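You operate a simulated robot arm through the tools that you are given. There is no shell and no other tool. Be economical: measure what you need, move in short steps, check, and stop when the job is done.

Carry out the task below with a simulated robot arm. There is one attempt and no reset: what you move stays moved.

TASK
Take the yellow clip off and let the side panel lean again.
Fine: clip off first, stood beside the white one; black frame switch to 0, draw end stop and green bolt back, then switch to 1. Set down upright: yellow clip.
Where things are to end (x, y in the base frame): yellow clip within 4 cm of [20, -7].

The check looks at the end state, three seconds after you hand in, the way a careful person would. Anything else that was tipped, shoved, dropped, spilled or broken makes it a failure.

THE ROBOT
A 7-joint arm with a two-finger parallel gripper, hanging from a carriage that runs on a rail from [126.3, -0.2] to [-101.7, 0.2] (x, y) and turns from -391 to 296 degrees about z. Base frame: it is fixed where the carriage stands at the start and does not move with it; the origin is on the floor, on the carriage's upright axis, x ahead of it, y to its left, z up; the surface under the hand at the start is at about z = 86.5. Units: cm, degrees, N and s.
With the tool pointing down near the work surface it reaches from about 10 to 58 cm from the robot's upright axis, wherever it stands. Its first joint turns from -166.0 to 166.0 degrees. Places, roughly: black frame switch [40, -40, 90]; blue end stop [40, -30, 90]; cream side panel [30, -30, 100]; green bolt [30, -10, 100]; red spring clamp [40, 0, 90]. Payload 3.91 kg.
The TCP is the grasp point between the finger pads, 3 cm short of the fingertips. In the tool frame z runs along the fingers and y along their closing line. The gripper opens to 11 cm. The fingers are 2 cm wide and 1 cm thick; the gripper's body (4.8 by 11.2 cm) begins 5.5 cm behind the TCP.
Orientation is that of the tool frame in the base frame, as a unit quaternion [x, y, z, w]. With the fingers straight down and closing along the base's y, the tool's x points along the base's -x, its y along +y and its z along -z.

THE INTERFACE
- The arm moves only by the tool apply_moves. Its argument "deltas" is a list that holds one entry, the list of rows, each a list of 7 numbers: the turn, a rotation vector about the base's x, y, z in units of 6 degrees (1.0 is 6 degrees), then the shift along the base's x, y, z in units of 25 mm (1.0 is 25 mm), then the gripper command, from -1 (fully open) to 1 (shut), values between in proportion. In form: [[[wx, wy, wz, dx, dy, dz, jaw], ...]]. A call has 1 to 8 rows; each row shifts and turns the commanded pose from where the row before left it. A call with a number of a shift or a turn outside -1 to 1 is refused whole. A row lasts 0.2 s, in which the tool goes at most 5 cm and 8.6 degrees; a call with a longer step from one row to the next is refused whole, and so is a gripper value outside its range. A pose out of reach is approached as far as the arm can. The call stops where the force on the tool passes 40 N (or 10 N more than at its start, if that is more) or the arm is blocked; 0.2 s more then pass. The fingers move at their own pace (about 10.8 cm/s each) and stop on an object; they squeeze with about 35 N. The grip force told is the motor's: it shows also when the fingers shut on nothing. Time passes only in rows, and 0.2 s behind the last, so rows that do not move let the fingers close. The reply holds the time, the measured pose of the TCP, the force on the tool along the base axes, the opening and the grip force, in the units named above and with some noise, with the torque about the TCP (base axes, N m) and any sound that the robot's microphone picked up, and new pictures: "pictures" is both (left out), scene, wrist or none.
- Cameras (640 x 400 px; columns grow to the right, rows downward): "scene" is now at [24.1, -3.8, 172.04]; the picture's right is [-0.68, -0.73, 0.00], its down [-0.68, 0.64, -0.36] and it looks along [0.27, -0.25, -0.93] (base axes); focal length 273 px, centre (320, 200). "wrist" rides on the gripper at [7.2, 1.7, -10.3] in the tool frame; the picture's right is [-0.23, 0.97, 0.00], its down [-0.76, -0.18, -0.62] and it looks along [-0.61, -0.14, 0.78] (tool axes); focal length 222 px, centre (320, 200). There is no depth. A picture from a camera that has moved, and an enlarged one, comes with that camera's place and axes in the base frame and with its lens.
- move_column(by): slides the trunk up (or, below 0, down) by that many cm; the arm and the scene camera ride with it, the base frame stays. It gives what a move gives, with no picture.
- drive_base(legs): drives the robot by 1 to 6 legs, each [ahead, left, turn to the left] in cm, cm and degrees, along the robot's own axes; the way and the turn of a leg run together, so that a leg with both is an arc; at most 150 cm and 180 degrees a leg. The arm and the cameras ride along, it lands a little off, and it stops where it bumps. It keeps to its track: a leg is cut to what the track allows. It gives what a move gives, and a new picture of the scene camera.
- head_to(pan, tilt): turns the head with the scene camera to pan (to the left, within 155 degrees either way) and tilt (down, from -29 to 69), counted from straight ahead of the robot. It gives what a move gives, and a new picture of the scene camera.
- close_up(camera, box): a new picture of the part [left, top, right, bottom] of that camera's present view, enlarged. It takes no simulated time.
- job_done(): hands the job in; it is judged then, once.

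Work in short steps. Places have to be worked out from the pictures, the camera data and where the tool is seen: move nearer, look again, correct. Check each grasp and each placing, and mend what went wrong. You have 120 turns and 260 pictures in all, those below and enlarged ones among them. Open the gripper and draw the arm clear of the work before you hand the job in, unless the task says otherwise; then end with one line.

The tools are called after "Emit:" as name(argument=value, ...) on one line, values as JSON. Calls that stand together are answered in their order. apply_moves: Moves the arm, as the interface text tells. Its arguments: {"type":"object","properties":{"deltas":{"type":"array","items":{"type":"array","items":{"type":"array","items":{"type":"number"}}}},"pictures":{"type":"string","enum":["both","scene","wrist","none"]}},"required":["deltas"]} The other tools are called the same way: move_column (by) slides the trunk up or down; drive_base (legs) drives the base; head_to (pan, tilt) turns the head that bears the scene camera; close_up (camera, box) takes an enlarged picture of a part of a camera's view; job_done () hands the job in.

At the start:

```text
t: 0.0
eef_pos: [40.48, -14.85, 129.51]
orientation: [0.001, 1.0, 0.0, 0.0]
ft_force: [-0.4, 0.2, -0.6]
wrist_torque: [-0.01, -0.04, 0.0]
finger_gap: 11.01
finger_force: 0.1
trunk travel left (down, up): [-42.5, 15.5]
robot x, y, heading: [-0.18, -0.28, 0.1]
head pan, tilt: [-43.0, 68.8]
```

scene: 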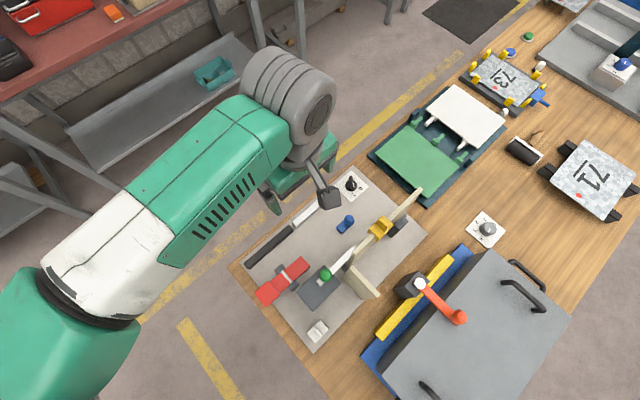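
wrist: 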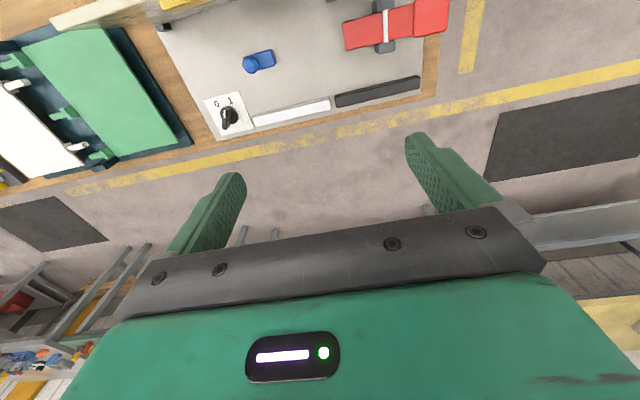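

The work fixture is at the middle of the scene picture; I take enlarged views of it to understand the parts.

Emit:
close_up(camera="scene", box=[230, 150, 440, 360])

Emit:
close_up(camera="wrist", box=[150, 0, 470, 160])

```text
1.90 times, centred on (335, 255) of scene
camera zoom: at [24.1, -3.8, 172.04], right [-0.68, -0.73, 0.0], down [-0.68, 0.64, -0.36], along [0.27, -0.25, -0.93], focal length 520 px, centre (291, 95)
```

zoom: 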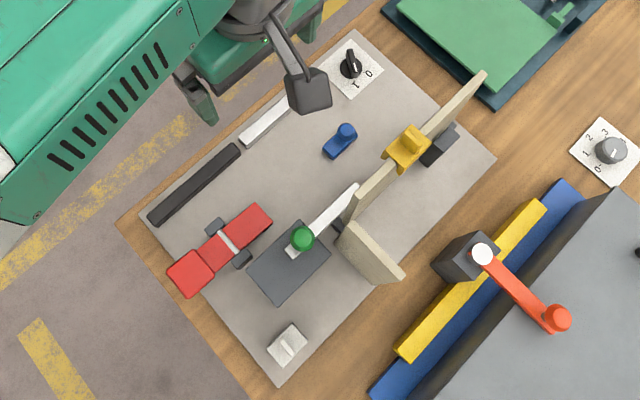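

```text
2.00 times, centred on (310, 80) of wrist
camera zoom: at [33.13, -13.19, 139.87], right [0.23, 0.97, 0.0], down [0.76, -0.18, 0.62], along [0.61, -0.14, -0.78], focal length 444 px, centre (340, 440)
```

zoom: 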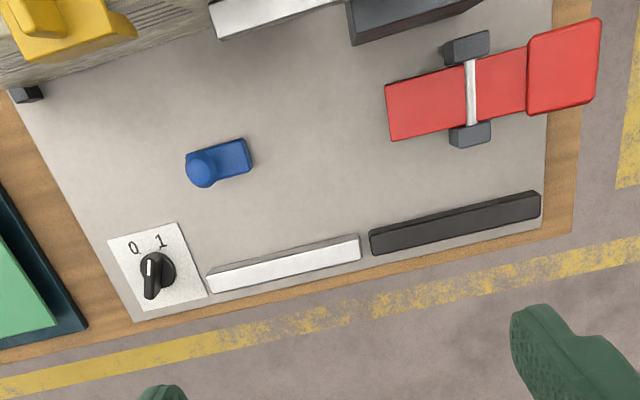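

I move the hand back toward the robot at the same height, to see the clip and panel from the side with the wrist camera.

Emit:
apply_moves(deltas=[[[0, 0, 0, -1, -0.5, 0, -1], [0, 0, 0, -1, -0.5, 0, -1], [0, 0, 0, -1, -0.5, 0, -1], [0, 0, 0, -1, -0.5, 0, -1], [0, 0, 0, -1, -0.5, 0, -1], [0, 0, 0, -1, -0.5, 0, -1], [0, 0, 0, -1, -0.5, 0, -1], [0, 0, 0, -1, -0.5, 0, -1]]])

```text
t: 1.8
eef_pos: [20.25, -24.8, 129.48]
orientation: [0.0, 1.0, 0.0, 0.0]
ft_force: [0.0, 0.3, -0.7]
wrist_torque: [0.01, -0.02, 0.01]
finger_gap: 11.01
finger_force: 0.1
trunk travel left (down, up): [-42.5, 15.5]
robot x, y, heading: [0.25, 0.02, -0.3]
head pan, tilt: [-43.0, 68.8]
camera scene: at [24.1, -3.79, 172.04], right [-0.68, -0.73, 0.0], down [-0.68, 0.64, -0.36], along [0.27, -0.25, -0.93], focal length 273 px, centre (320, 200)
camera wrist: at [13.03, -23.16, 139.77], right [0.23, 0.97, 0.0], down [0.76, -0.18, 0.62], along [0.61, -0.14, -0.78], focal length 222 px, centre (320, 200)
```

scene: 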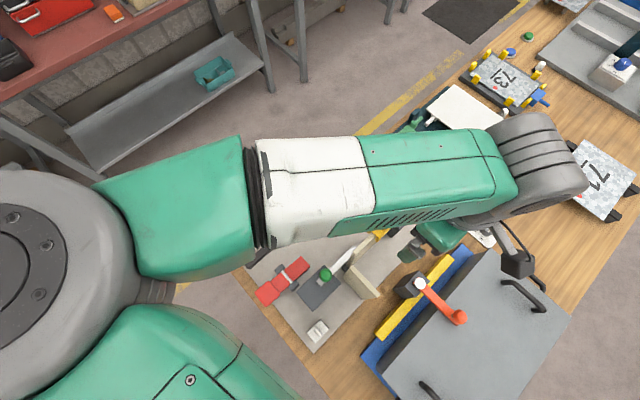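
wrist: 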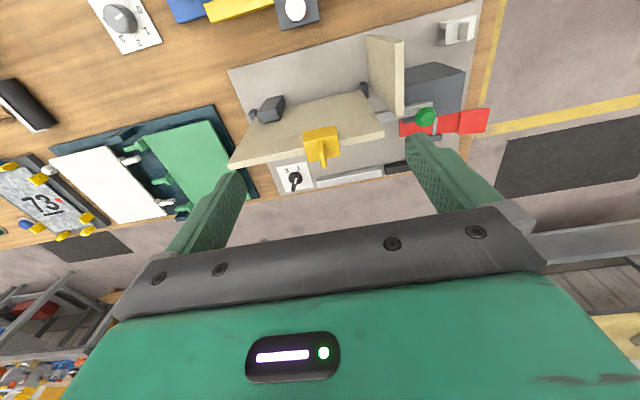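

I enlarge the wrist view of the panel, clip and bolt.

Emit:
close_up(camera="wrist", box=[220, 10, 500, 200])

Emit:
close_up(camera="wrist", box=[260, 70, 440, 200])

```text
2.11 times, centred on (360, 105) of wrist
camera zoom: at [13.03, -23.16, 139.77], right [0.23, 0.97, 0.0], down [0.76, -0.18, 0.62], along [0.61, -0.14, -0.78], focal length 468 px, centre (236, 400)
```

zoom: 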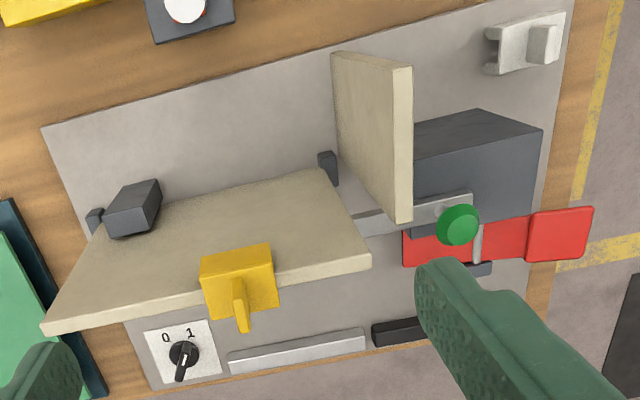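

```text
3.08 times, centred on (350, 135) of wrist
camera zoom: at [13.03, -23.16, 139.77], right [0.23, 0.97, 0.0], down [0.76, -0.18, 0.62], along [0.61, -0.14, -0.78], focal length 684 px, centre (228, 400)
```

zoom: 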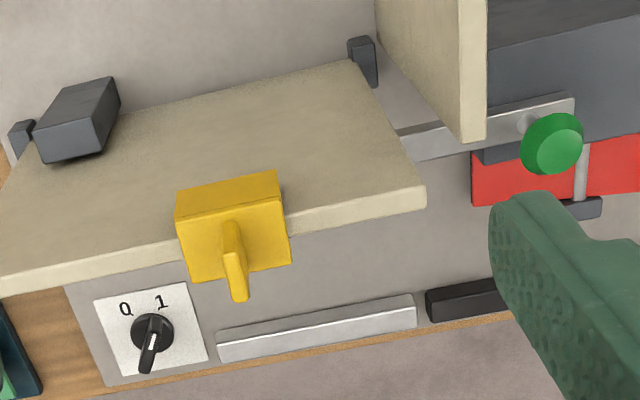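

Emit:
close_up(camera="wrist", box=[290, 110, 360, 180])

Emit:
close_up(camera="wrist", box=[370, 10, 490, 130])

```text
5.71 times, centred on (325, 145) of wrist
camera zoom: at [13.03, -23.16, 139.77], right [0.23, 0.97, 0.0], down [0.76, -0.18, 0.62], along [0.61, -0.14, -0.78], focal length 1269 px, centre (291, 514)
```

zoom: 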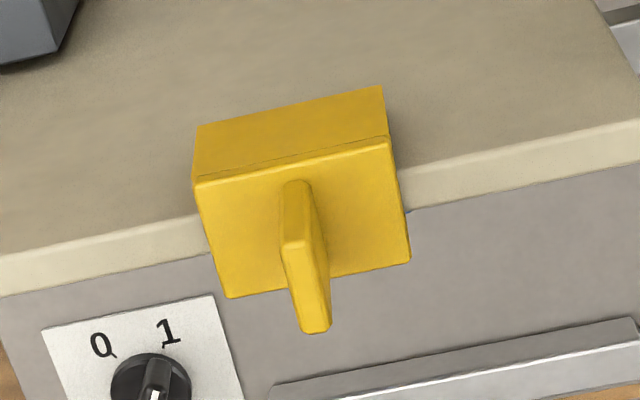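

```text
3.33 times, centred on (430, 70) of wrist
camera zoom: at [13.03, -23.16, 139.77], right [0.23, 0.97, 0.0], down [0.76, -0.18, 0.62], along [0.61, -0.14, -0.78], focal length 740 px, centre (-47, 633)
```

zoom: 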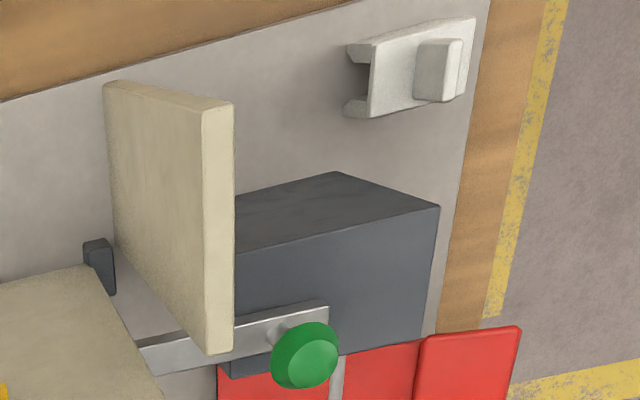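

The clip is a U-channel over the panel's top edge (about z 112) with a thin fin on top, its thickness along y. I move to just above it for closer measurement.

Emit:
apply_moves(deltas=[[[0, 0, 0, 0, 0, -1, -1], [0, 0, 0, 0, 0, -1, -1], [0, 0, 0, 0, 0, -0.8, -1]]], pictures="wrist")

```text
t: 2.6
eef_pos: [20.48, -24.84, 122.31]
orientation: [0.0, 1.0, 0.0, 0.0]
ft_force: [-0.1, 0.2, -0.5]
wrist_torque: [0.03, 0.01, 0.0]
finger_gap: 11.01
finger_force: 0.2
trunk travel left (down, up): [-42.5, 15.5]
robot x, y, heading: [0.13, -0.21, 0.1]
head pan, tilt: [-43.0, 68.8]
camera wrist: at [13.17, -23.15, 132.72], right [0.23, 0.97, 0.0], down [0.76, -0.18, 0.62], along [0.61, -0.14, -0.78], focal length 222 px, centre (320, 200)
```

wrist: 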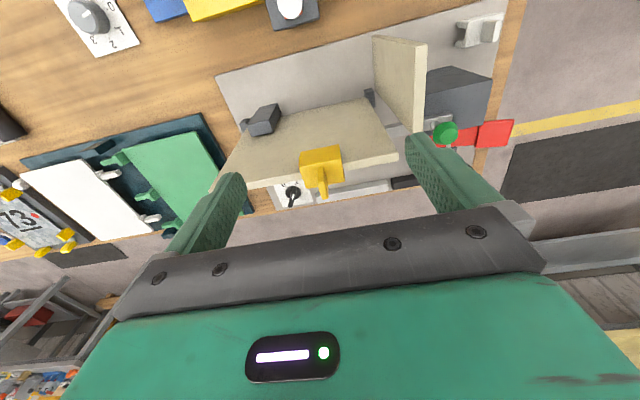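

Emit:
close_up(camera="wrist", box=[285, 130, 365, 210])

```text
5.00 times, centred on (325, 170) of wrist
camera zoom: at [13.17, -23.15, 132.72], right [0.23, 0.97, 0.0], down [0.76, -0.18, 0.62], along [0.61, -0.14, -0.78], focal length 1111 px, centre (295, 350)
```

zoom: 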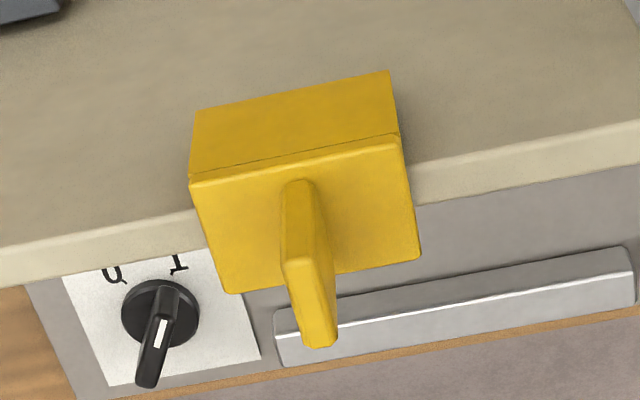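

The clip's plate top is at about z 110.1, centred [27.1, -26.0]; fin x 26–28.3, up to z 113.3. I move above the fin.

Emit:
apply_moves(deltas=[[[0, 0, 0, 1, -0.2, 0, -1], [0, 0, 0, 1, -0.2, 0, -1], [0, 0, 0, 0.65, -0.1, 0, -1], [0, 0, 0, 0, 0, -0.8, -0.2], [0, 0, 0, 0, 0, -0.9, -0.4]]])

```text
t: 3.8
eef_pos: [27.06, -26.14, 118.46]
orientation: [0.0, 1.0, 0.0, 0.001]
ft_force: [0.6, 0.4, -0.2]
wrist_torque: [0.01, -0.01, -0.01]
finger_gap: 7.7
finger_force: 0.0
trunk travel left (down, up): [-42.5, 15.5]
robot x, y, heading: [0.21, 0.02, -0.3]
head pan, tilt: [-43.0, 68.8]
camera scene: at [24.1, -3.8, 172.05], right [-0.68, -0.73, 0.0], down [-0.68, 0.64, -0.36], along [0.27, -0.25, -0.93], focal length 273 px, centre (320, 200)
camera wrist: at [19.85, -24.5, 128.78], right [0.23, 0.97, 0.0], down [0.76, -0.18, 0.62], along [0.61, -0.14, -0.78], focal length 222 px, centre (320, 200)
```

scene: 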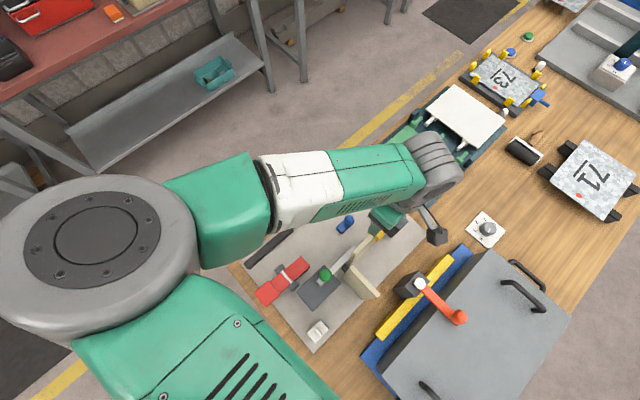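
wrist: 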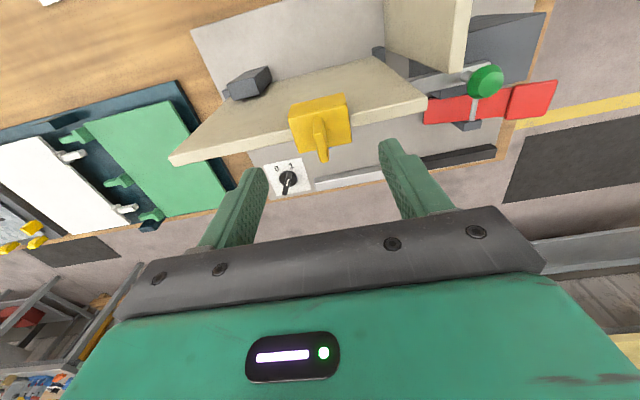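

Fin lines up. Descend to z ≈ 113.5 and close.

Emit:
apply_moves(deltas=[[[0, 0, 0, 0, 0, -0.8, -0.5], [0, 0, 0, 0, 0, -0.8, -0.5], [0, 0, 0, 0, 0, -0.35, -0.5], [0, 0, 0, 0, 0, 0, 1], [0, 0, 0, 0, 0, 0, 1], [0, 0, 0, 0, 0, 0, 1]]], pictures="wrist")

```text
t: 5.2
eef_pos: [26.98, -26.16, 113.38]
orientation: [0.0, 1.0, 0.0, 0.0]
ft_force: [0.0, -0.9, 0.1]
wrist_torque: [0.01, 0.0, 0.02]
finger_gap: 0.7
finger_force: 35.2
trunk travel left (down, up): [-42.5, 15.5]
robot x, y, heading: [0.14, -0.09, 0.0]
head pan, tilt: [-43.0, 68.8]
camera wrist: at [19.74, -24.49, 123.81], right [0.23, 0.97, 0.0], down [0.76, -0.18, 0.62], along [0.61, -0.14, -0.78], focal length 222 px, centre (320, 200)
```

wrist: 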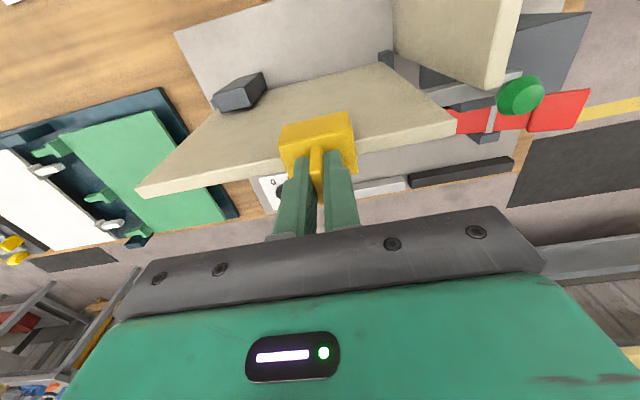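

Fin gripped (gap 0.7). I pull it straight up slowly.

Emit:
apply_moves(deltas=[[[0, 0, 0, 0, 0, 0.3, 1], [0, 0, 0, 0, 0, 0.4, 1], [0, 0, 0, 0, 0, 0.5, 1], [0, 0, 0, 0, 0, 0.6, 1], [0, 0, 0, 0, 0, 0.6, 1]]])

```text
t: 6.4
eef_pos: [27.2, -26.18, 119.4]
orientation: [0.0, 1.0, 0.0, 0.0]
ft_force: [0.0, 0.2, -0.9]
wrist_torque: [0.02, -0.01, 0.0]
finger_gap: 0.7
finger_force: 34.9
trunk travel left (down, up): [-42.5, 15.5]
robot x, y, heading: [0.21, -0.17, -0.2]
head pan, tilt: [-43.0, 68.8]
camera scene: at [24.1, -3.8, 172.04], right [-0.68, -0.73, 0.0], down [-0.68, 0.64, -0.36], along [0.27, -0.25, -0.93], focal length 273 px, centre (320, 200)
camera wrist: at [19.85, -24.43, 129.84], right [0.23, 0.97, 0.0], down [0.76, -0.18, 0.62], along [0.61, -0.14, -0.78], focal length 222 px, centre (320, 200)
```

scene: 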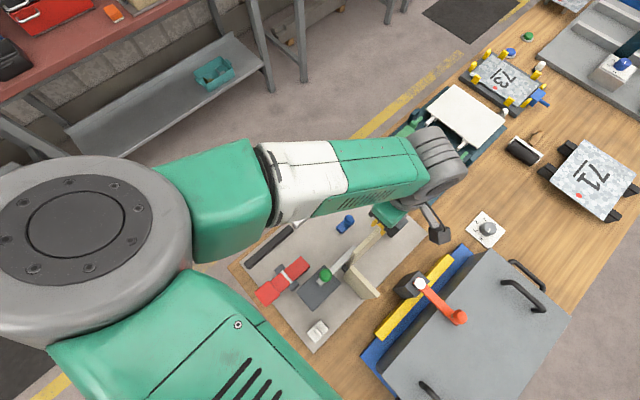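
wrist: 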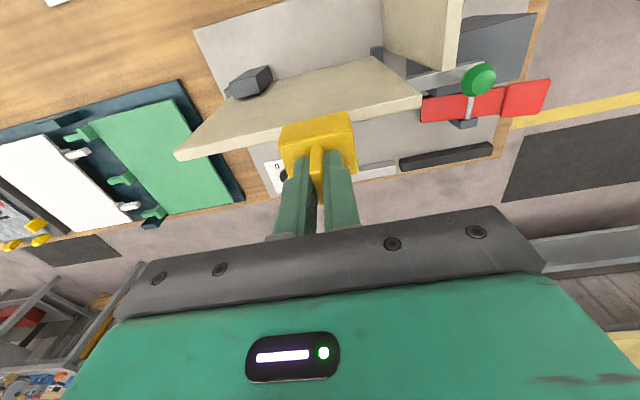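

The clip is free and the panel still stands. I raise it and carry it over to [20, -5.8] (keeping clear of the short board and white clip).

Emit:
apply_moves(deltas=[[[0, 0, 0, 0, 0, 1, 1], [0, 0, 0, 0, 0, 1, 1], [0, 0, 0, -0.5, 1, 0.4, 1], [0, 0, 0, -0.5, 1, 0, 1], [0, 0, 0, -0.5, 1, 0, 1], [0, 0, 0, -0.5, 1, 0, 1], [0, 0, 0, -0.5, 1, 0, 1], [0, 0, 0, -0.4, 1, 0, 1]]], pictures="none")

Emit:
apply_moves(deltas=[[[0, 0, 0, 0, 1, 0, 1], [0, 0, 0, 0, 1, 0, 1], [0, 0, 0, 0, 0.15, -1, 1], [0, 0, 0, 0, 0, -1, 1], [0, 0, 0, 0, 0, -1, 1]]])

```text
t: 8.2
eef_pos: [23.11, -13.39, 124.76]
orientation: [0.0, 1.0, 0.001, -0.002]
ft_force: [0.7, 0.1, -0.7]
wrist_torque: [-0.06, -0.03, -0.04]
finger_gap: 0.7
finger_force: 34.7
out of reach, approached as far as the arm can: row 7, 8
trunk travel left (down, up): [-42.5, 15.5]
robot x, y, heading: [-0.16, 0.39, -0.2]
head pan, tilt: [-43.0, 68.8]
```

```text
t: 9.4
eef_pos: [25.01, -8.53, 116.63]
orientation: [0.001, 1.0, 0.0, 0.0]
ft_force: [0.0, -0.6, 0.1]
wrist_torque: [-0.03, -0.02, 0.0]
finger_gap: 0.69
finger_force: 34.8
out of reach, approached as far as the arm can: row 1, 2
trunk travel left (down, up): [-42.5, 15.5]
robot x, y, heading: [0.16, 0.32, 0.1]
head pan, tilt: [-43.0, 68.8]
camera scene: at [24.1, -3.8, 172.05], right [-0.68, -0.73, 0.0], down [-0.68, 0.64, -0.36], along [0.27, -0.25, -0.93], focal length 273 px, centre (320, 200)
camera wrist: at [17.75, -6.85, 127.06], right [0.23, 0.97, 0.0], down [0.76, -0.18, 0.62], along [0.61, -0.14, -0.78], focal length 222 px, centre (320, 200)
```

scene: 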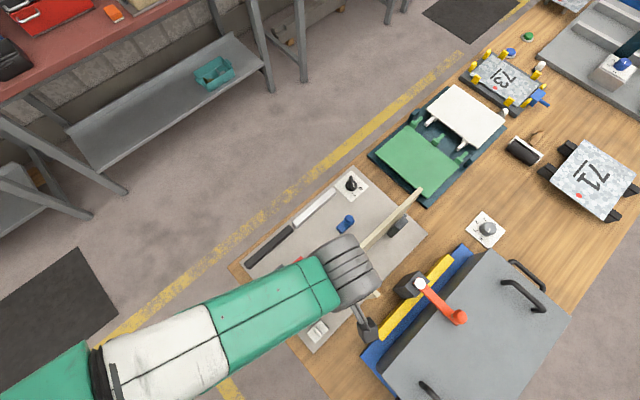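
wrist: 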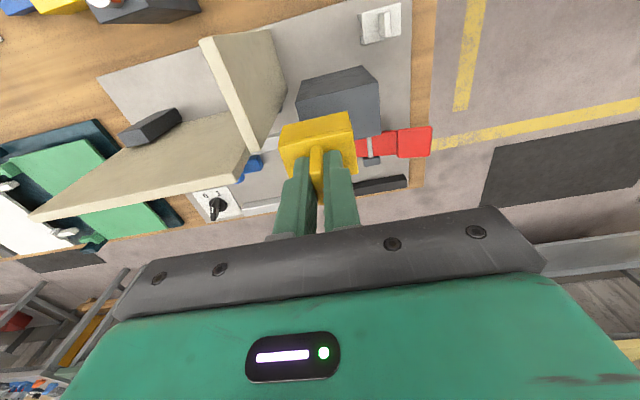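

At this spot the arm is folded too near its own axis. I raise a bit, then drive the carriage back 18 cm to make room.

Emit:
apply_moves(deltas=[[[0, 0, 0, 0, 0, 1, 1], [0, 0, 0, 0, 0, 1, 1]]], pictures="none")

Emit:
drive_base(legs=[[-18, 0, 0]])

```text
t: 10.0
eef_pos: [25.13, -8.5, 121.74]
orientation: [0.0, 1.0, -0.001, -0.001]
ft_force: [0.5, 1.0, -0.4]
wrist_torque: [-0.05, 0.0, 0.02]
finger_gap: 0.67
finger_force: 35.0
trunk travel left (down, up): [-42.5, 15.5]
robot x, y, heading: [0.38, -0.08, -0.1]
head pan, tilt: [-43.0, 68.8]
```

```text
t: 11.5
eef_pos: [7.1, -8.42, 121.71]
orientation: [-0.001, 1.0, 0.0, 0.0]
ft_force: [-1.0, -0.3, -0.4]
wrist_torque: [0.01, 0.02, 0.02]
finger_gap: 0.7
finger_force: 34.9
trunk travel left (down, up): [-42.5, 15.5]
robot x, y, heading: [-18.19, -0.11, -0.2]
head pan, tilt: [-43.0, 68.8]
camera scene: at [6.04, -3.76, 172.04], right [-0.68, -0.73, 0.0], down [-0.68, 0.64, -0.36], along [0.27, -0.25, -0.93], focal length 273 px, centre (320, 200)
```

scene: 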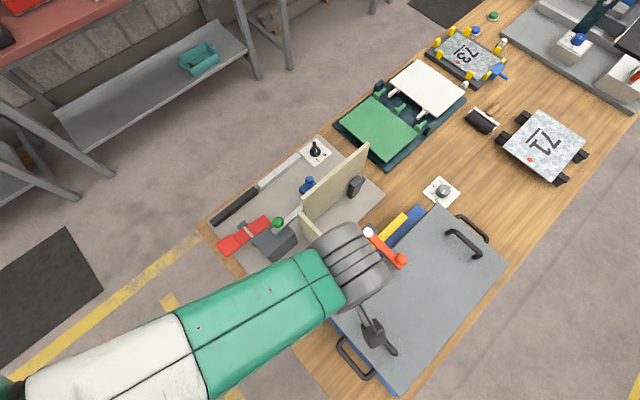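

Now I move to [19.7, -5.8] and lower partway.

Emit:
apply_moves(deltas=[[[0, 0, 0, 1, 0.2, 0, 1], [0, 0, 0, 1, 0.2, 0, 1], [0, 0, 0, 1, 0.2, 0, 1], [0, 0, 0, 1, 0.2, 0, 1], [0, 0, 0, 1, 0.25, 0, 1], [0, 0, 0, 0, 0, -1, 1], [0, 0, 0, 0, 0, -1, 1], [0, 0, 0, 0, 0, -1, 1]]])

```text
t: 13.3
eef_pos: [19.56, -5.69, 114.26]
orientation: [0.0, 1.0, 0.0, -0.001]
ft_force: [-0.1, 0.4, -0.9]
wrist_torque: [0.01, 0.0, 0.02]
finger_gap: 0.73
finger_force: 34.7
trunk travel left (down, up): [-42.5, 15.5]
robot x, y, heading: [-17.91, -0.07, -0.1]
head pan, tilt: [-43.0, 68.8]
camera scene: at [6.04, -3.76, 172.05], right [-0.68, -0.73, 0.0], down [-0.68, 0.64, -0.36], along [0.27, -0.25, -0.93], focal length 273 px, centre (320, 200)
camera wrist: at [12.27, -3.98, 124.64], right [0.23, 0.97, 0.0], down [0.76, -0.18, 0.62], along [0.61, -0.14, -0.78], focal length 222 px, centre (320, 200)
```

scene: 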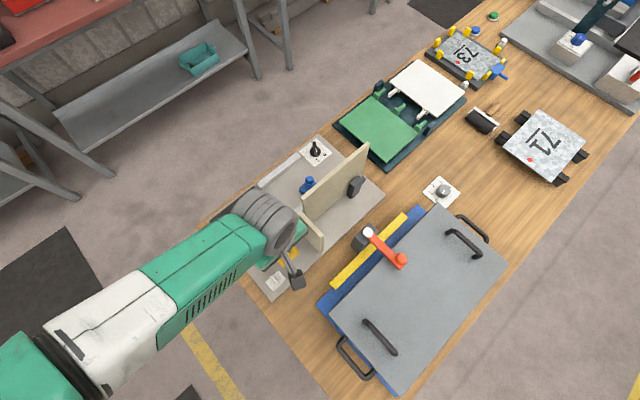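
wrist: 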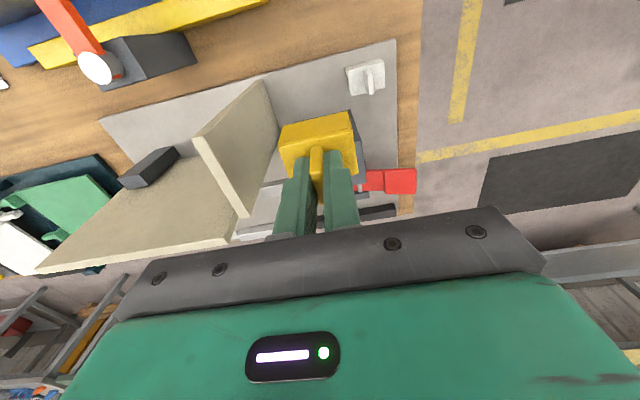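

Clear of the board. I lower further to about z 99.

Emit:
apply_moves(deltas=[[[0, 0, 0, 0, 0, -1, 1], [0, 0, 0, 0, 0, -1, 1], [0, 0, 0, 0, 0, -1, 1], [0, 0, 0, 0, 0, -1, 1], [0, 0, 0, 0, 0, -1, 1], [0, 0, 0, 0, 0, -1, 1]]])

```text
t: 14.7
eef_pos: [19.56, -5.72, 99.19]
orientation: [0.0, 1.0, 0.0, 0.0]
ft_force: [0.0, 0.5, -1.1]
wrist_torque: [-0.04, 0.01, 0.03]
finger_gap: 0.7
finger_force: 35.6
trunk travel left (down, up): [-42.5, 15.5]
robot x, y, heading: [-17.97, -0.01, -0.0]
head pan, tilt: [-43.0, 68.8]
camera scene: at [6.04, -3.75, 172.05], right [-0.68, -0.73, 0.0], down [-0.68, 0.64, -0.36], along [0.27, -0.25, -0.93], focal length 273 px, centre (320, 200)
camera wrist: at [12.21, -4.0, 109.56], right [0.23, 0.97, 0.0], down [0.76, -0.18, 0.62], along [0.61, -0.14, -0.78], focal length 222 px, centre (320, 200)
```

scene: 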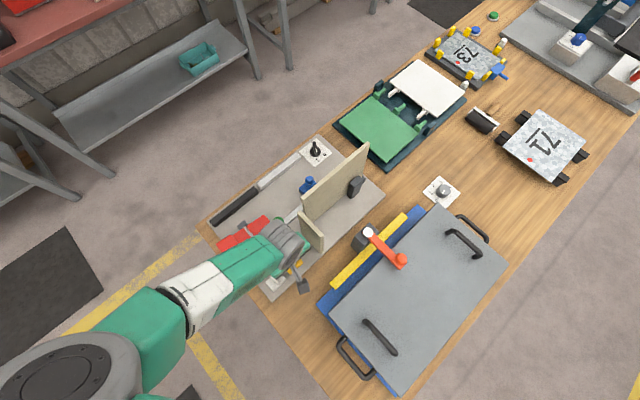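
wrist: 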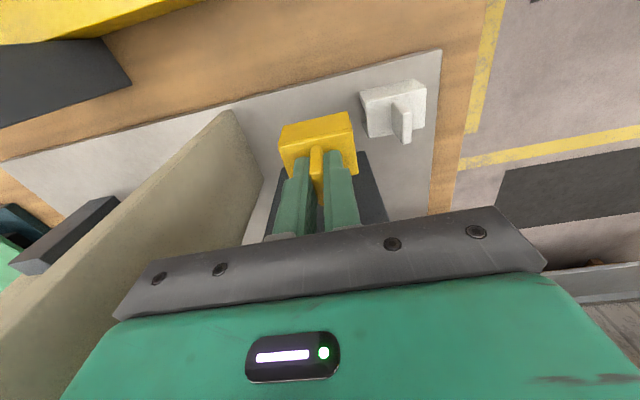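

Lower gently until it touches.

Emit:
apply_moves(deltas=[[[0, 0, 0, 0.2, 0, -0.6, 1], [0, 0, 0, 0, 0, -0.6, 1], [0, 0, 0, 0, 0, -0.2, 1], [0, 0, 0, 0, 0, -0.15, 1], [0, 0, 0, 0, 0, -0.15, 1]]], pictures="wrist")

```text
t: 15.9
eef_pos: [20.1, -5.74, 94.99]
orientation: [-0.001, 1.0, 0.0, 0.0]
ft_force: [-0.4, 0.5, -0.9]
wrist_torque: [0.0, -0.02, -0.06]
finger_gap: 0.71
finger_force: 35.5
trunk travel left (down, up): [-42.5, 15.5]
robot x, y, heading: [-18.29, 0.02, -0.4]
head pan, tilt: [-43.0, 68.8]
camera wrist: at [12.74, -4.16, 105.36], right [0.23, 0.97, 0.0], down [0.76, -0.18, 0.62], along [0.61, -0.14, -0.78], focal length 222 px, centre (320, 200)
```

wrist: 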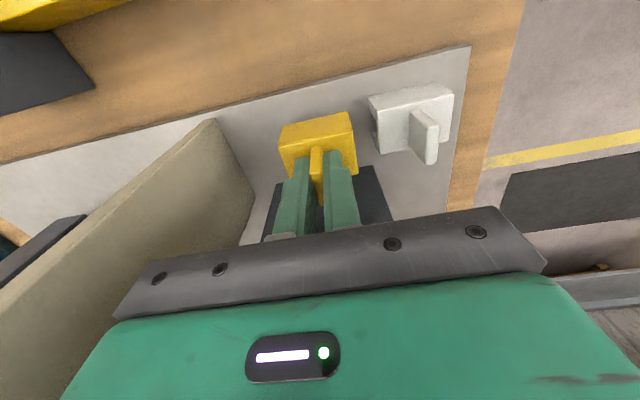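

Emit:
apply_moves(deltas=[[[0, 0, 0, 0, 0, -0.15, 1], [0, 0, 0, 0, 0, -0.12, 1], [0, 0, 0, 0, 0, -0.1, 1]]], pictures="none")

Emit:
close_up(camera="wrist", box=[240, 70, 480, 220])

```text
t: 16.7
eef_pos: [20.04, -5.81, 94.1]
orientation: [0.0, 1.0, 0.0, 0.0]
ft_force: [-0.4, 0.9, -0.2]
wrist_torque: [-0.02, 0.01, 0.0]
finger_gap: 0.7
finger_force: 34.9
trunk travel left (down, up): [-42.5, 15.5]
robot x, y, heading: [-18.17, 0.35, -0.1]
head pan, tilt: [-43.0, 68.8]
```

```text
2.67 times, centred on (360, 145) of wrist
camera zoom: at [12.77, -4.16, 104.45], right [0.23, 0.97, 0.0], down [0.76, -0.18, 0.62], along [0.61, -0.14, -0.78], focal length 592 px, centre (213, 347)
```

zoom: 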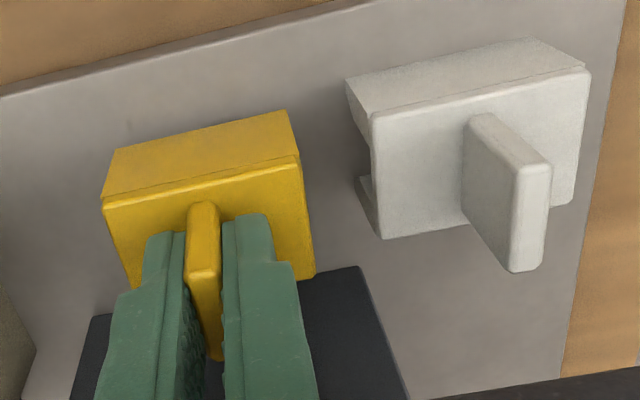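

Still slightly above the surface; continue in small steps.

Emit:
apply_moves(deltas=[[[0, 0, 0, 0, 0, -0.12, 1], [0, 0, 0, 0, 0, -0.12, 1], [0, 0, 0, 0, 0, -0.1, 1], [0, 0, 0, 0, 0, -0.1, 1]]], pictures="none")

```text
t: 17.7
eef_pos: [20.17, -5.9, 93.25]
orientation: [0.0, 1.0, -0.001, 0.001]
ft_force: [-9.2, 0.2, 37.0]
wrist_torque: [0.07, 0.08, 0.04]
finger_gap: 0.74
finger_force: 34.9
trunk travel left (down, up): [-42.5, 15.5]
robot x, y, heading: [-17.78, -0.2, 0.3]
head pan, tilt: [-43.0, 68.8]
```

Contact felt at z≈93.3. I relieve slightly and open a little, then look.

Emit:
apply_moves(deltas=[[[0, 0, 0, 0, 0, 0.06, 1], [0, 0, 0, 0, 0, 0, 0.6], [0, 0, 0, 0, 0, 0, 0.6]]], pictures="wrist")

```text
t: 18.5
eef_pos: [20.06, -5.86, 93.08]
orientation: [0.0, 1.0, -0.001, 0.0]
ft_force: [0.8, -0.6, 0.1]
wrist_torque: [0.01, -0.01, 0.01]
finger_gap: 2.18
finger_force: 0.1
trunk travel left (down, up): [-42.5, 15.5]
robot x, y, heading: [-18.11, 0.12, -0.0]
head pan, tilt: [-43.0, 68.8]
camera wrist: at [12.72, -4.09, 103.49], right [0.23, 0.97, 0.0], down [0.76, -0.18, 0.62], along [0.61, -0.14, -0.78], focal length 222 px, centre (320, 200)
```

wrist: 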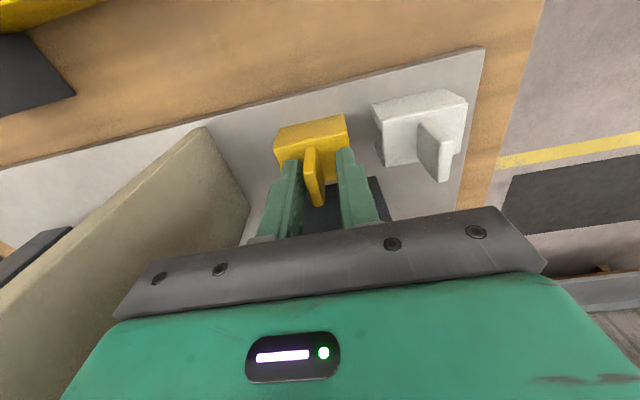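

The clip stands beside the white one. I withdraw straight up.

Emit:
apply_moves(deltas=[[[0, 0, 0, 0, 0, 0.5, 0.6], [0, 0, 0, 0, 0, 1, 0.6], [0, 0, 0, 0, 0, 1, 0.6], [0, 0, 0, 0, 0, 1, 0.6], [0, 0, 0, 0, 0, 1, 0.6], [0, 0, 0, 0, 0, 1, 0.6], [0, 0, 0, 0, 0, 1, 0.6], [0, 0, 0, 0, 0, 1, 0.6]]], pictures="wrist")

```text
t: 20.3
eef_pos: [20.06, -5.77, 112.05]
orientation: [0.001, 1.0, 0.0, 0.0]
ft_force: [-0.6, -0.2, 0.4]
wrist_torque: [0.01, 0.01, -0.01]
finger_gap: 2.19
finger_force: 0.1
trunk travel left (down, up): [-42.5, 15.5]
robot x, y, heading: [-18.16, 0.12, -0.1]
head pan, tilt: [-43.0, 68.8]
camera wrist: at [12.78, -4.08, 122.34], right [0.23, 0.97, 0.0], down [0.76, -0.18, 0.62], along [0.61, -0.14, -0.78], focal length 222 px, centre (320, 200)
```

wrist: 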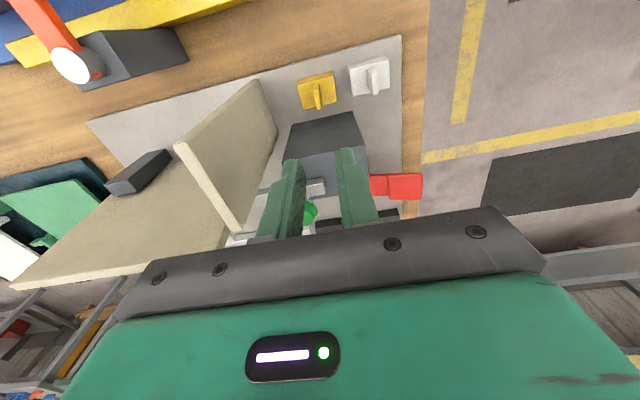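

Next the switch: raise, then drive the carriage ahead so it is in reach.

Emit:
apply_moves(deltas=[[[0, 0, 0, 0, 0, 1, 0.6], [0, 0, 0, 0, 0, 1, 0.6], [0, 0, 0, 0, 0, 1, 0.6], [0, 0, 0, 0, 0, 1, 0.6], [0, 0, 0, 0, 0, 1, 0.6]]], pictures="none")

Emit:
drive_base(legs=[[28, 0, 0]])

```text
t: 21.5
eef_pos: [19.87, -5.95, 124.4]
orientation: [0.002, 1.0, 0.0, -0.002]
ft_force: [0.1, -0.1, 0.5]
wrist_torque: [-0.01, -0.02, -0.02]
finger_gap: 2.2
finger_force: 0.0
trunk travel left (down, up): [-42.5, 15.5]
robot x, y, heading: [-18.13, -0.18, -0.1]
head pan, tilt: [-43.0, 68.8]
```

```text
t: 23.5
eef_pos: [48.23, -5.98, 124.25]
orientation: [0.001, 1.0, -0.002, -0.002]
ft_force: [-0.6, -0.7, 0.6]
wrist_torque: [0.01, 0.04, 0.01]
finger_gap: 2.2
finger_force: 0.1
trunk travel left (down, up): [-42.5, 15.5]
robot x, y, heading: [9.94, -0.15, -0.4]
head pan, tilt: [-43.0, 68.8]
camera scene: at [34.4, -3.89, 172.04], right [-0.68, -0.73, 0.0], down [-0.68, 0.64, -0.36], along [0.26, -0.25, -0.93], focal length 273 px, centre (320, 200)
```

scene: 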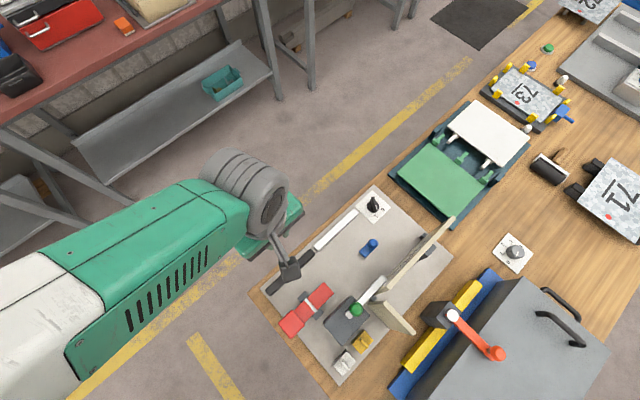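

Emit:
close_up(camera="scene", box=[330, 170, 440, 270])

Emit:
close_up(camera="scene", box=[270, 220, 460, 380])

```text
4.00 times, centred on (385, 220) of scene
camera zoom: at [34.4, -3.89, 172.04], right [-0.68, -0.73, 0.0], down [-0.68, 0.64, -0.36], along [0.26, -0.25, -0.93], focal length 1092 px, centre (60, 120)
```

zoom: 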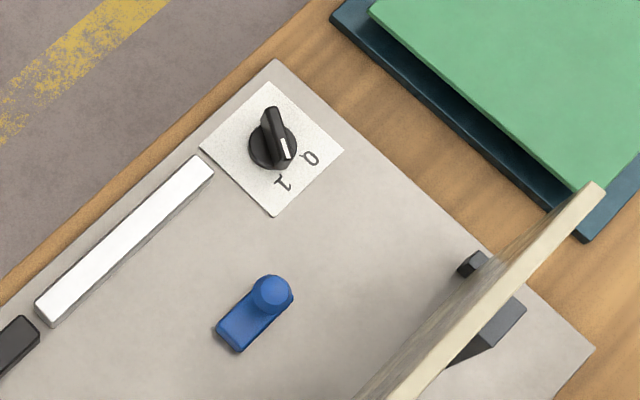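

```text
2.50 times, centred on (365, 300) of scene
camera zoom: at [34.4, -3.89, 172.04], right [-0.68, -0.73, 0.0], down [-0.68, 0.64, -0.36], along [0.26, -0.25, -0.93], focal length 683 px, centre (208, -50)
```

zoom: 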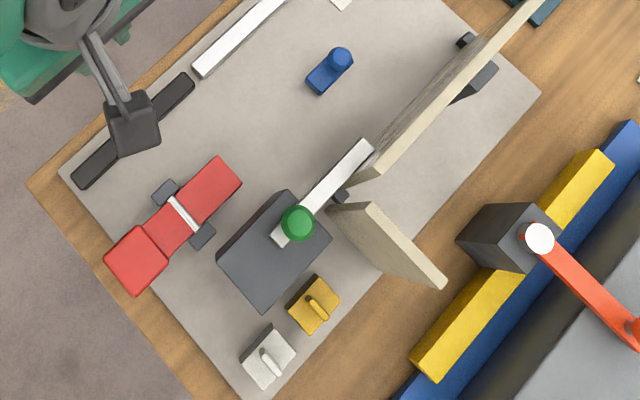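

The switch pointer is at 1 now; 0 lies about 60° counter-clockwise from it. I bring the wrist camera near the switch.

Emit:
apply_moves(deltas=[[[0, 0, 0, -0.6, -1, 0, 0], [0, 0, 0, -0.6, -1, 0, 0], [0, 0, 0, -0.6, -1, 0, 0], [0, 0, 0, -0.6, -1, 0, 0], [0, 0, 0, -0.6, -1, 0, 0], [0, 0, 0, -0.6, -1, 0, 0], [0, 0, 0, -0.6, -1, 0, 0], [0, 0, 0, -0.6, -1, 0, 0]]], pictures="none")

Emit:
apply_moves(deltas=[[[0, 0, 0, 0, -1, 0, 0], [0, 0, 0, 0, -1, 0, 0], [0, 0, 0, 0, -1, 0, 0], [0, 0, 0, 0, -1, 0, 0], [0, 0, 0, 0.6, 0, -0.6, 0]]], pictures="wrist")

Emit:
close_up(camera="wrist", box=[230, 60, 450, 200])

```text
t: 25.3
eef_pos: [36.01, -25.91, 124.43]
orientation: [0.0, 1.0, -0.001, -0.001]
ft_force: [-0.1, 0.7, -0.5]
wrist_torque: [-0.04, -0.01, -0.02]
finger_gap: 5.51
finger_force: 0.2
trunk travel left (down, up): [-42.5, 15.5]
robot x, y, heading: [10.18, -0.07, 0.1]
head pan, tilt: [-43.0, 68.8]
```

```text
t: 26.5
eef_pos: [37.79, -36.05, 122.9]
orientation: [0.002, 1.0, -0.001, -0.001]
ft_force: [0.9, -1.2, -0.5]
wrist_torque: [0.02, -0.04, 0.03]
finger_gap: 5.5
finger_force: 0.1
trunk travel left (down, up): [-42.5, 15.5]
robot x, y, heading: [10.08, -0.41, -0.3]
head pan, tilt: [-43.0, 68.8]
camera wrist: at [30.54, -34.29, 133.32], right [0.23, 0.97, 0.0], down [0.76, -0.18, 0.62], along [0.6, -0.15, -0.78], focal length 222 px, centre (320, 200)
```

wrist: 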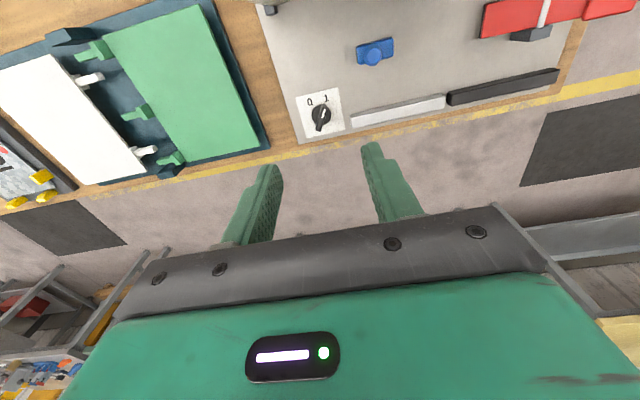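

```text
2.86 times, centred on (340, 130) of wrist
camera zoom: at [30.54, -34.29, 133.32], right [0.23, 0.97, 0.0], down [0.76, -0.18, 0.62], along [0.6, -0.15, -0.78], focal length 635 px, centre (263, 400)
```

zoom: 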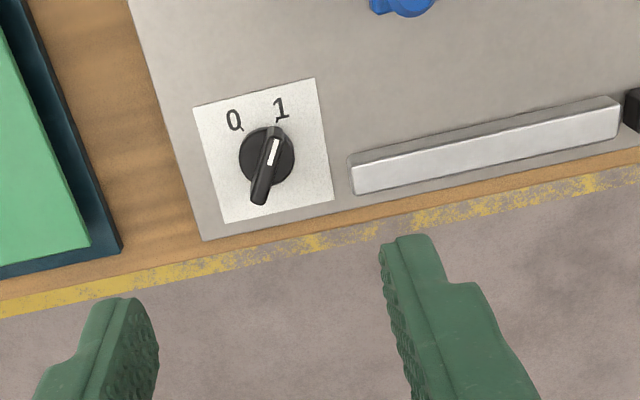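

Knob axis ≈ [44.25, -37.5], handle top z ≈ 91.2, handle direction 150° (to 1); 0 is at 210°. I turn the gripper -30° and go above it.

Emit:
apply_moves(deltas=[[[0, 0, -1, 0.6, -0.12, -1, 0.3], [0, 0, -1, 0.6, -0.12, -1, 0.3], [0, 0, -1, 0.6, -0.12, -1, 0.3], [0, 0, -1, 0.6, -0.12, -1, 0.3], [0, 0, -1, 0.18, -0.1, -1, 0.3], [0, 0, 0, 0, 0, -1, 0.3], [0, 0, 0, 0, 0, -1, 0.3], [0, 0, 0, 0, 0, -0.5, 0.3]]])

Emit:
close_up(camera="wrist", box=[240, 90, 420, 220])

```text
t: 28.3
eef_pos: [44.2, -37.36, 104.09]
orientation: [0.26, 0.966, -0.001, -0.003]
ft_force: [0.7, -1.0, 0.0]
wrist_torque: [0.01, -0.01, 0.0]
finger_gap: 3.86
finger_force: 0.0
trunk travel left (down, up): [-42.5, 15.5]
robot x, y, heading: [10.29, 0.26, -0.3]
head pan, tilt: [-43.0, 68.8]
camera scene: at [34.4, -3.89, 172.04], right [-0.68, -0.73, 0.0], down [-0.68, 0.64, -0.36], along [0.26, -0.25, -0.93], focal length 273 px, centre (320, 200)
camera wrist: at [38.83, -32.25, 114.5], right [0.69, 0.73, 0.0], down [0.57, -0.54, 0.62], along [0.45, -0.43, -0.78], focal length 222 px, centre (320, 200)
```

scene: 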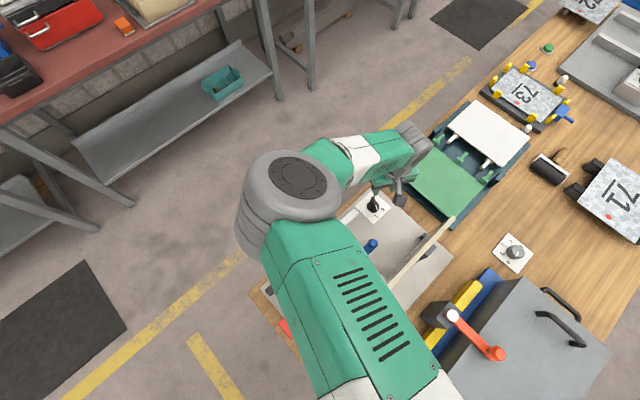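
wrist: 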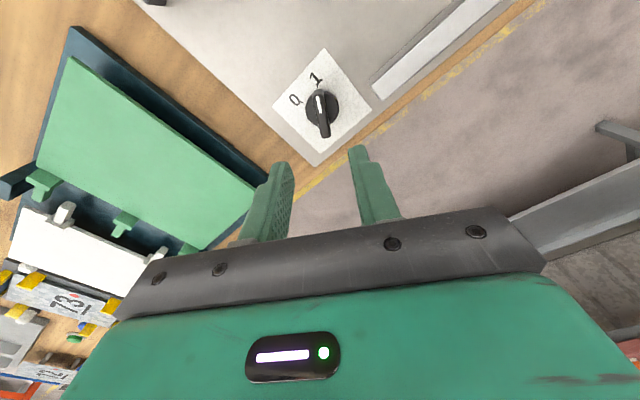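

```text
3.08 times, centred on (330, 155) of wrist
camera zoom: at [38.83, -32.25, 114.5], right [0.69, 0.73, 0.0], down [0.57, -0.54, 0.62], along [0.45, -0.43, -0.78], focal length 684 px, centre (289, 338)
```

zoom: 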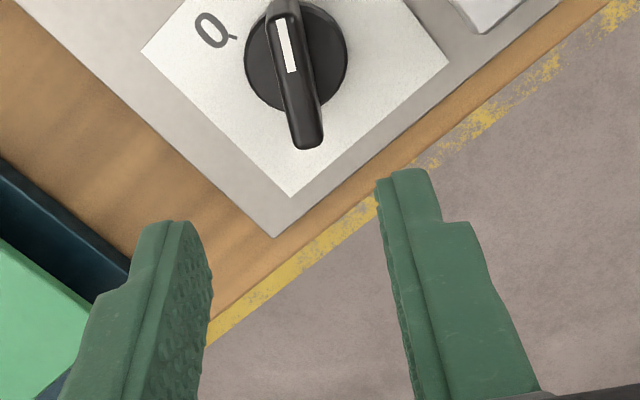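

Aligned within a few mm. Descend to z ≈ 92.6 and close on the handle.

Emit:
apply_moves(deltas=[[[0, 0, -0.3, 0.08, 0.02, -1, 0.3], [0, 0, 0, 0, 0, -1, 0.3], [0, 0, 0, 0, 0, -1, 0.3], [0, 0, 0, 0, 0, -1, 0.3], [0, 0, 0, 0, 0, -0.6, 0.3], [0, 0, 0, 0, 0, 0, 0.5]]], pictures="wrist")

```text
t: 29.7
eef_pos: [44.45, -37.34, 92.57]
orientation: [0.274, 0.962, 0.0, -0.002]
ft_force: [0.7, -0.3, -0.9]
wrist_torque: [0.02, 0.01, -0.05]
finger_gap: 2.76
finger_force: 0.1
trunk travel left (down, up): [-42.5, 15.5]
robot x, y, heading: [10.23, -0.27, -0.2]
head pan, tilt: [-43.0, 68.8]
camera wrist: at [39.14, -32.06, 102.96], right [0.71, 0.71, 0.0], down [0.56, -0.55, 0.62], along [0.44, -0.44, -0.78], focal length 222 px, centre (320, 200)
```

wrist: 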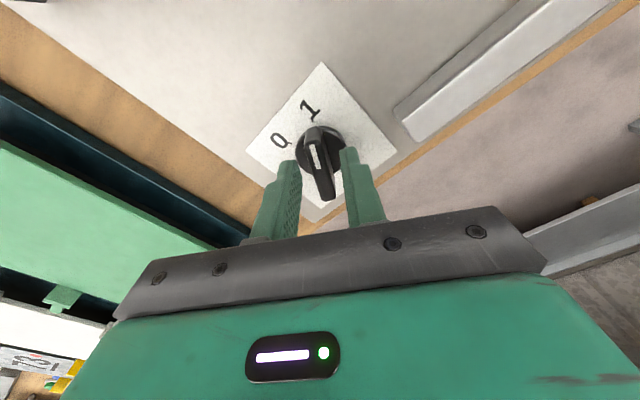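

The fingers straddle the handle; close.

Emit:
apply_moves(deltas=[[[0, 0, 0, 0, 0, -0.1, 0.6], [0, 0, 0, 0, 0, 0, 1], [0, 0, 0, 0, 0, 0, 1], [0, 0, 0, 0, 0, 0, 1]]], pictures="wrist")

```text
t: 30.7
eef_pos: [44.45, -37.3, 92.31]
orientation: [0.275, 0.961, -0.001, -0.003]
ft_force: [-1.3, 0.2, 1.5]
wrist_torque: [0.26, -0.1, 0.86]
finger_gap: 1.2
finger_force: 45.2
trunk travel left (down, up): [-42.5, 15.5]
robot x, y, heading: [10.51, -0.07, -0.4]
head pan, tilt: [-43.0, 68.8]
camera wrist: at [39.2, -32.12, 102.71], right [0.71, 0.71, 0.0], down [0.56, -0.55, 0.62], along [0.44, -0.44, -0.78], focal length 222 px, centre (320, 200)
```

wrist: 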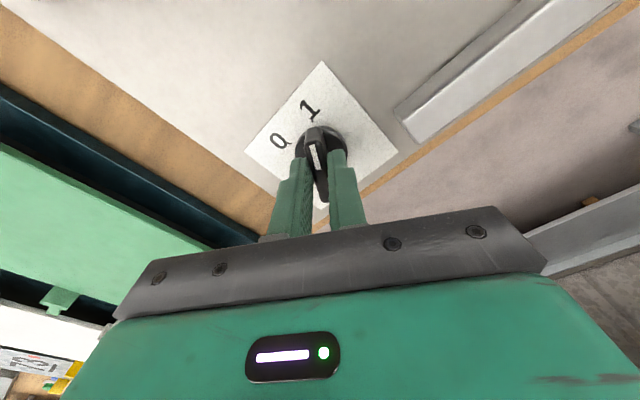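

Gripped. Turn counter-clockwise by 42° first, then check.

Emit:
apply_moves(deltas=[[[0, 0, 1, 0, 0, 0, 1], [0, 0, 1, 0, 0, 0, 1], [0, 0, 1, 0, 0, 0, 1], [0, 0, 1, 0, 0, 0, 1], [0, 0, 1, 0, 0, 0, 1], [0, 0, 1, 0, 0, 0, 1], [0, 0, 1, 0, 0, 0, 1]]], pictures="wrist")

```text
t: 32.3
eef_pos: [44.44, -37.64, 92.31]
orientation: [-0.088, 0.996, -0.002, -0.002]
ft_force: [3.9, -13.2, -22.8]
wrist_torque: [0.11, -1.09, -0.06]
finger_gap: 1.18
finger_force: 45.5
trunk travel left (down, up): [-42.5, 15.5]
robot x, y, heading: [10.18, 0.12, -0.4]
head pan, tilt: [-43.0, 68.8]
camera wrist: at [36.95, -37.17, 102.71], right [0.05, 1.0, -0.01], down [0.78, -0.04, 0.62], along [0.62, -0.04, -0.78], focal length 222 px, centre (320, 200)
```

wrist: 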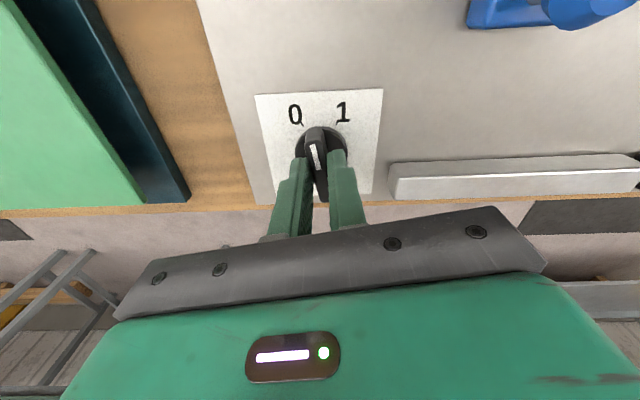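

Emit:
apply_moves(deltas=[[[0, 0, 1, 0, 0, 0, 1], [0, 0, 1, 0, 0, 0, 1], [0, 0, 1, 0, 0, 0, 1], [0, 0, 0.2, 0, 0, 0, 1]]], pictures="wrist")

Emit:
close_up(camera="wrist", box=[220, 50, 420, 220])

```text
t: 32.8
eef_pos: [44.29, -37.73, 92.23]
orientation: [-0.15, 0.989, -0.005, -0.003]
ft_force: [6.5, -12.7, -21.3]
wrist_torque: [-0.02, -0.24, -0.03]
finger_gap: 1.2
finger_force: 45.3
trunk travel left (down, up): [-42.5, 15.5]
robot x, y, heading: [10.48, -0.26, 0.1]
head pan, tilt: [-43.0, 68.8]
stopped in row 2: the force on the tool passed its limit at 42 N (the readings are from after the stop); the commanded pose is now the measured one
camera wrist: at [36.96, -38.11, 102.71], right [-0.07, 1.0, -0.01], down [0.78, 0.06, 0.62], along [0.62, 0.04, -0.78], focal length 222 px, centre (320, 200)
```

wrist: 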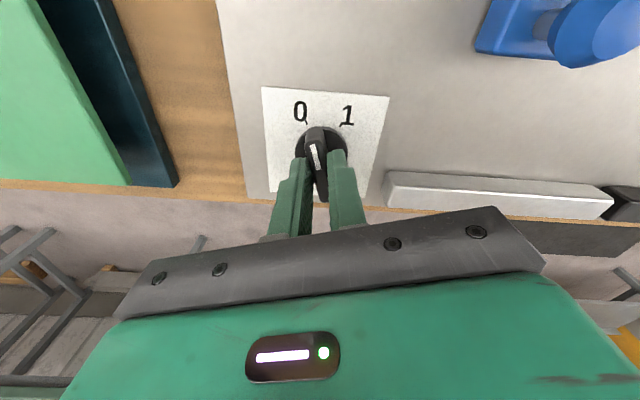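

```text
2.35 times, centred on (320, 135) of wrist
camera zoom: at [36.96, -38.11, 102.71], right [-0.07, 1.0, -0.01], down [0.78, 0.06, 0.62], along [0.62, 0.04, -0.78], focal length 523 px, centre (320, 353)
```

zoom: 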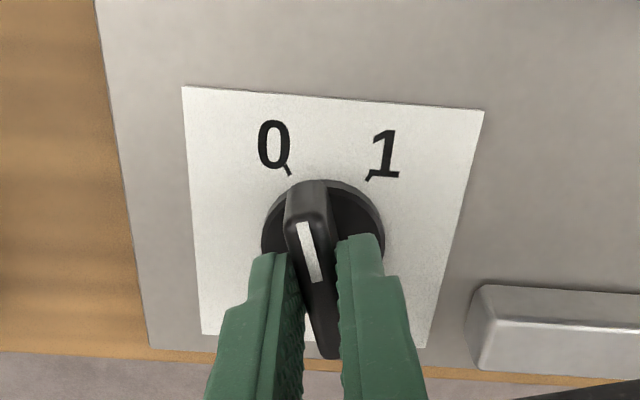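

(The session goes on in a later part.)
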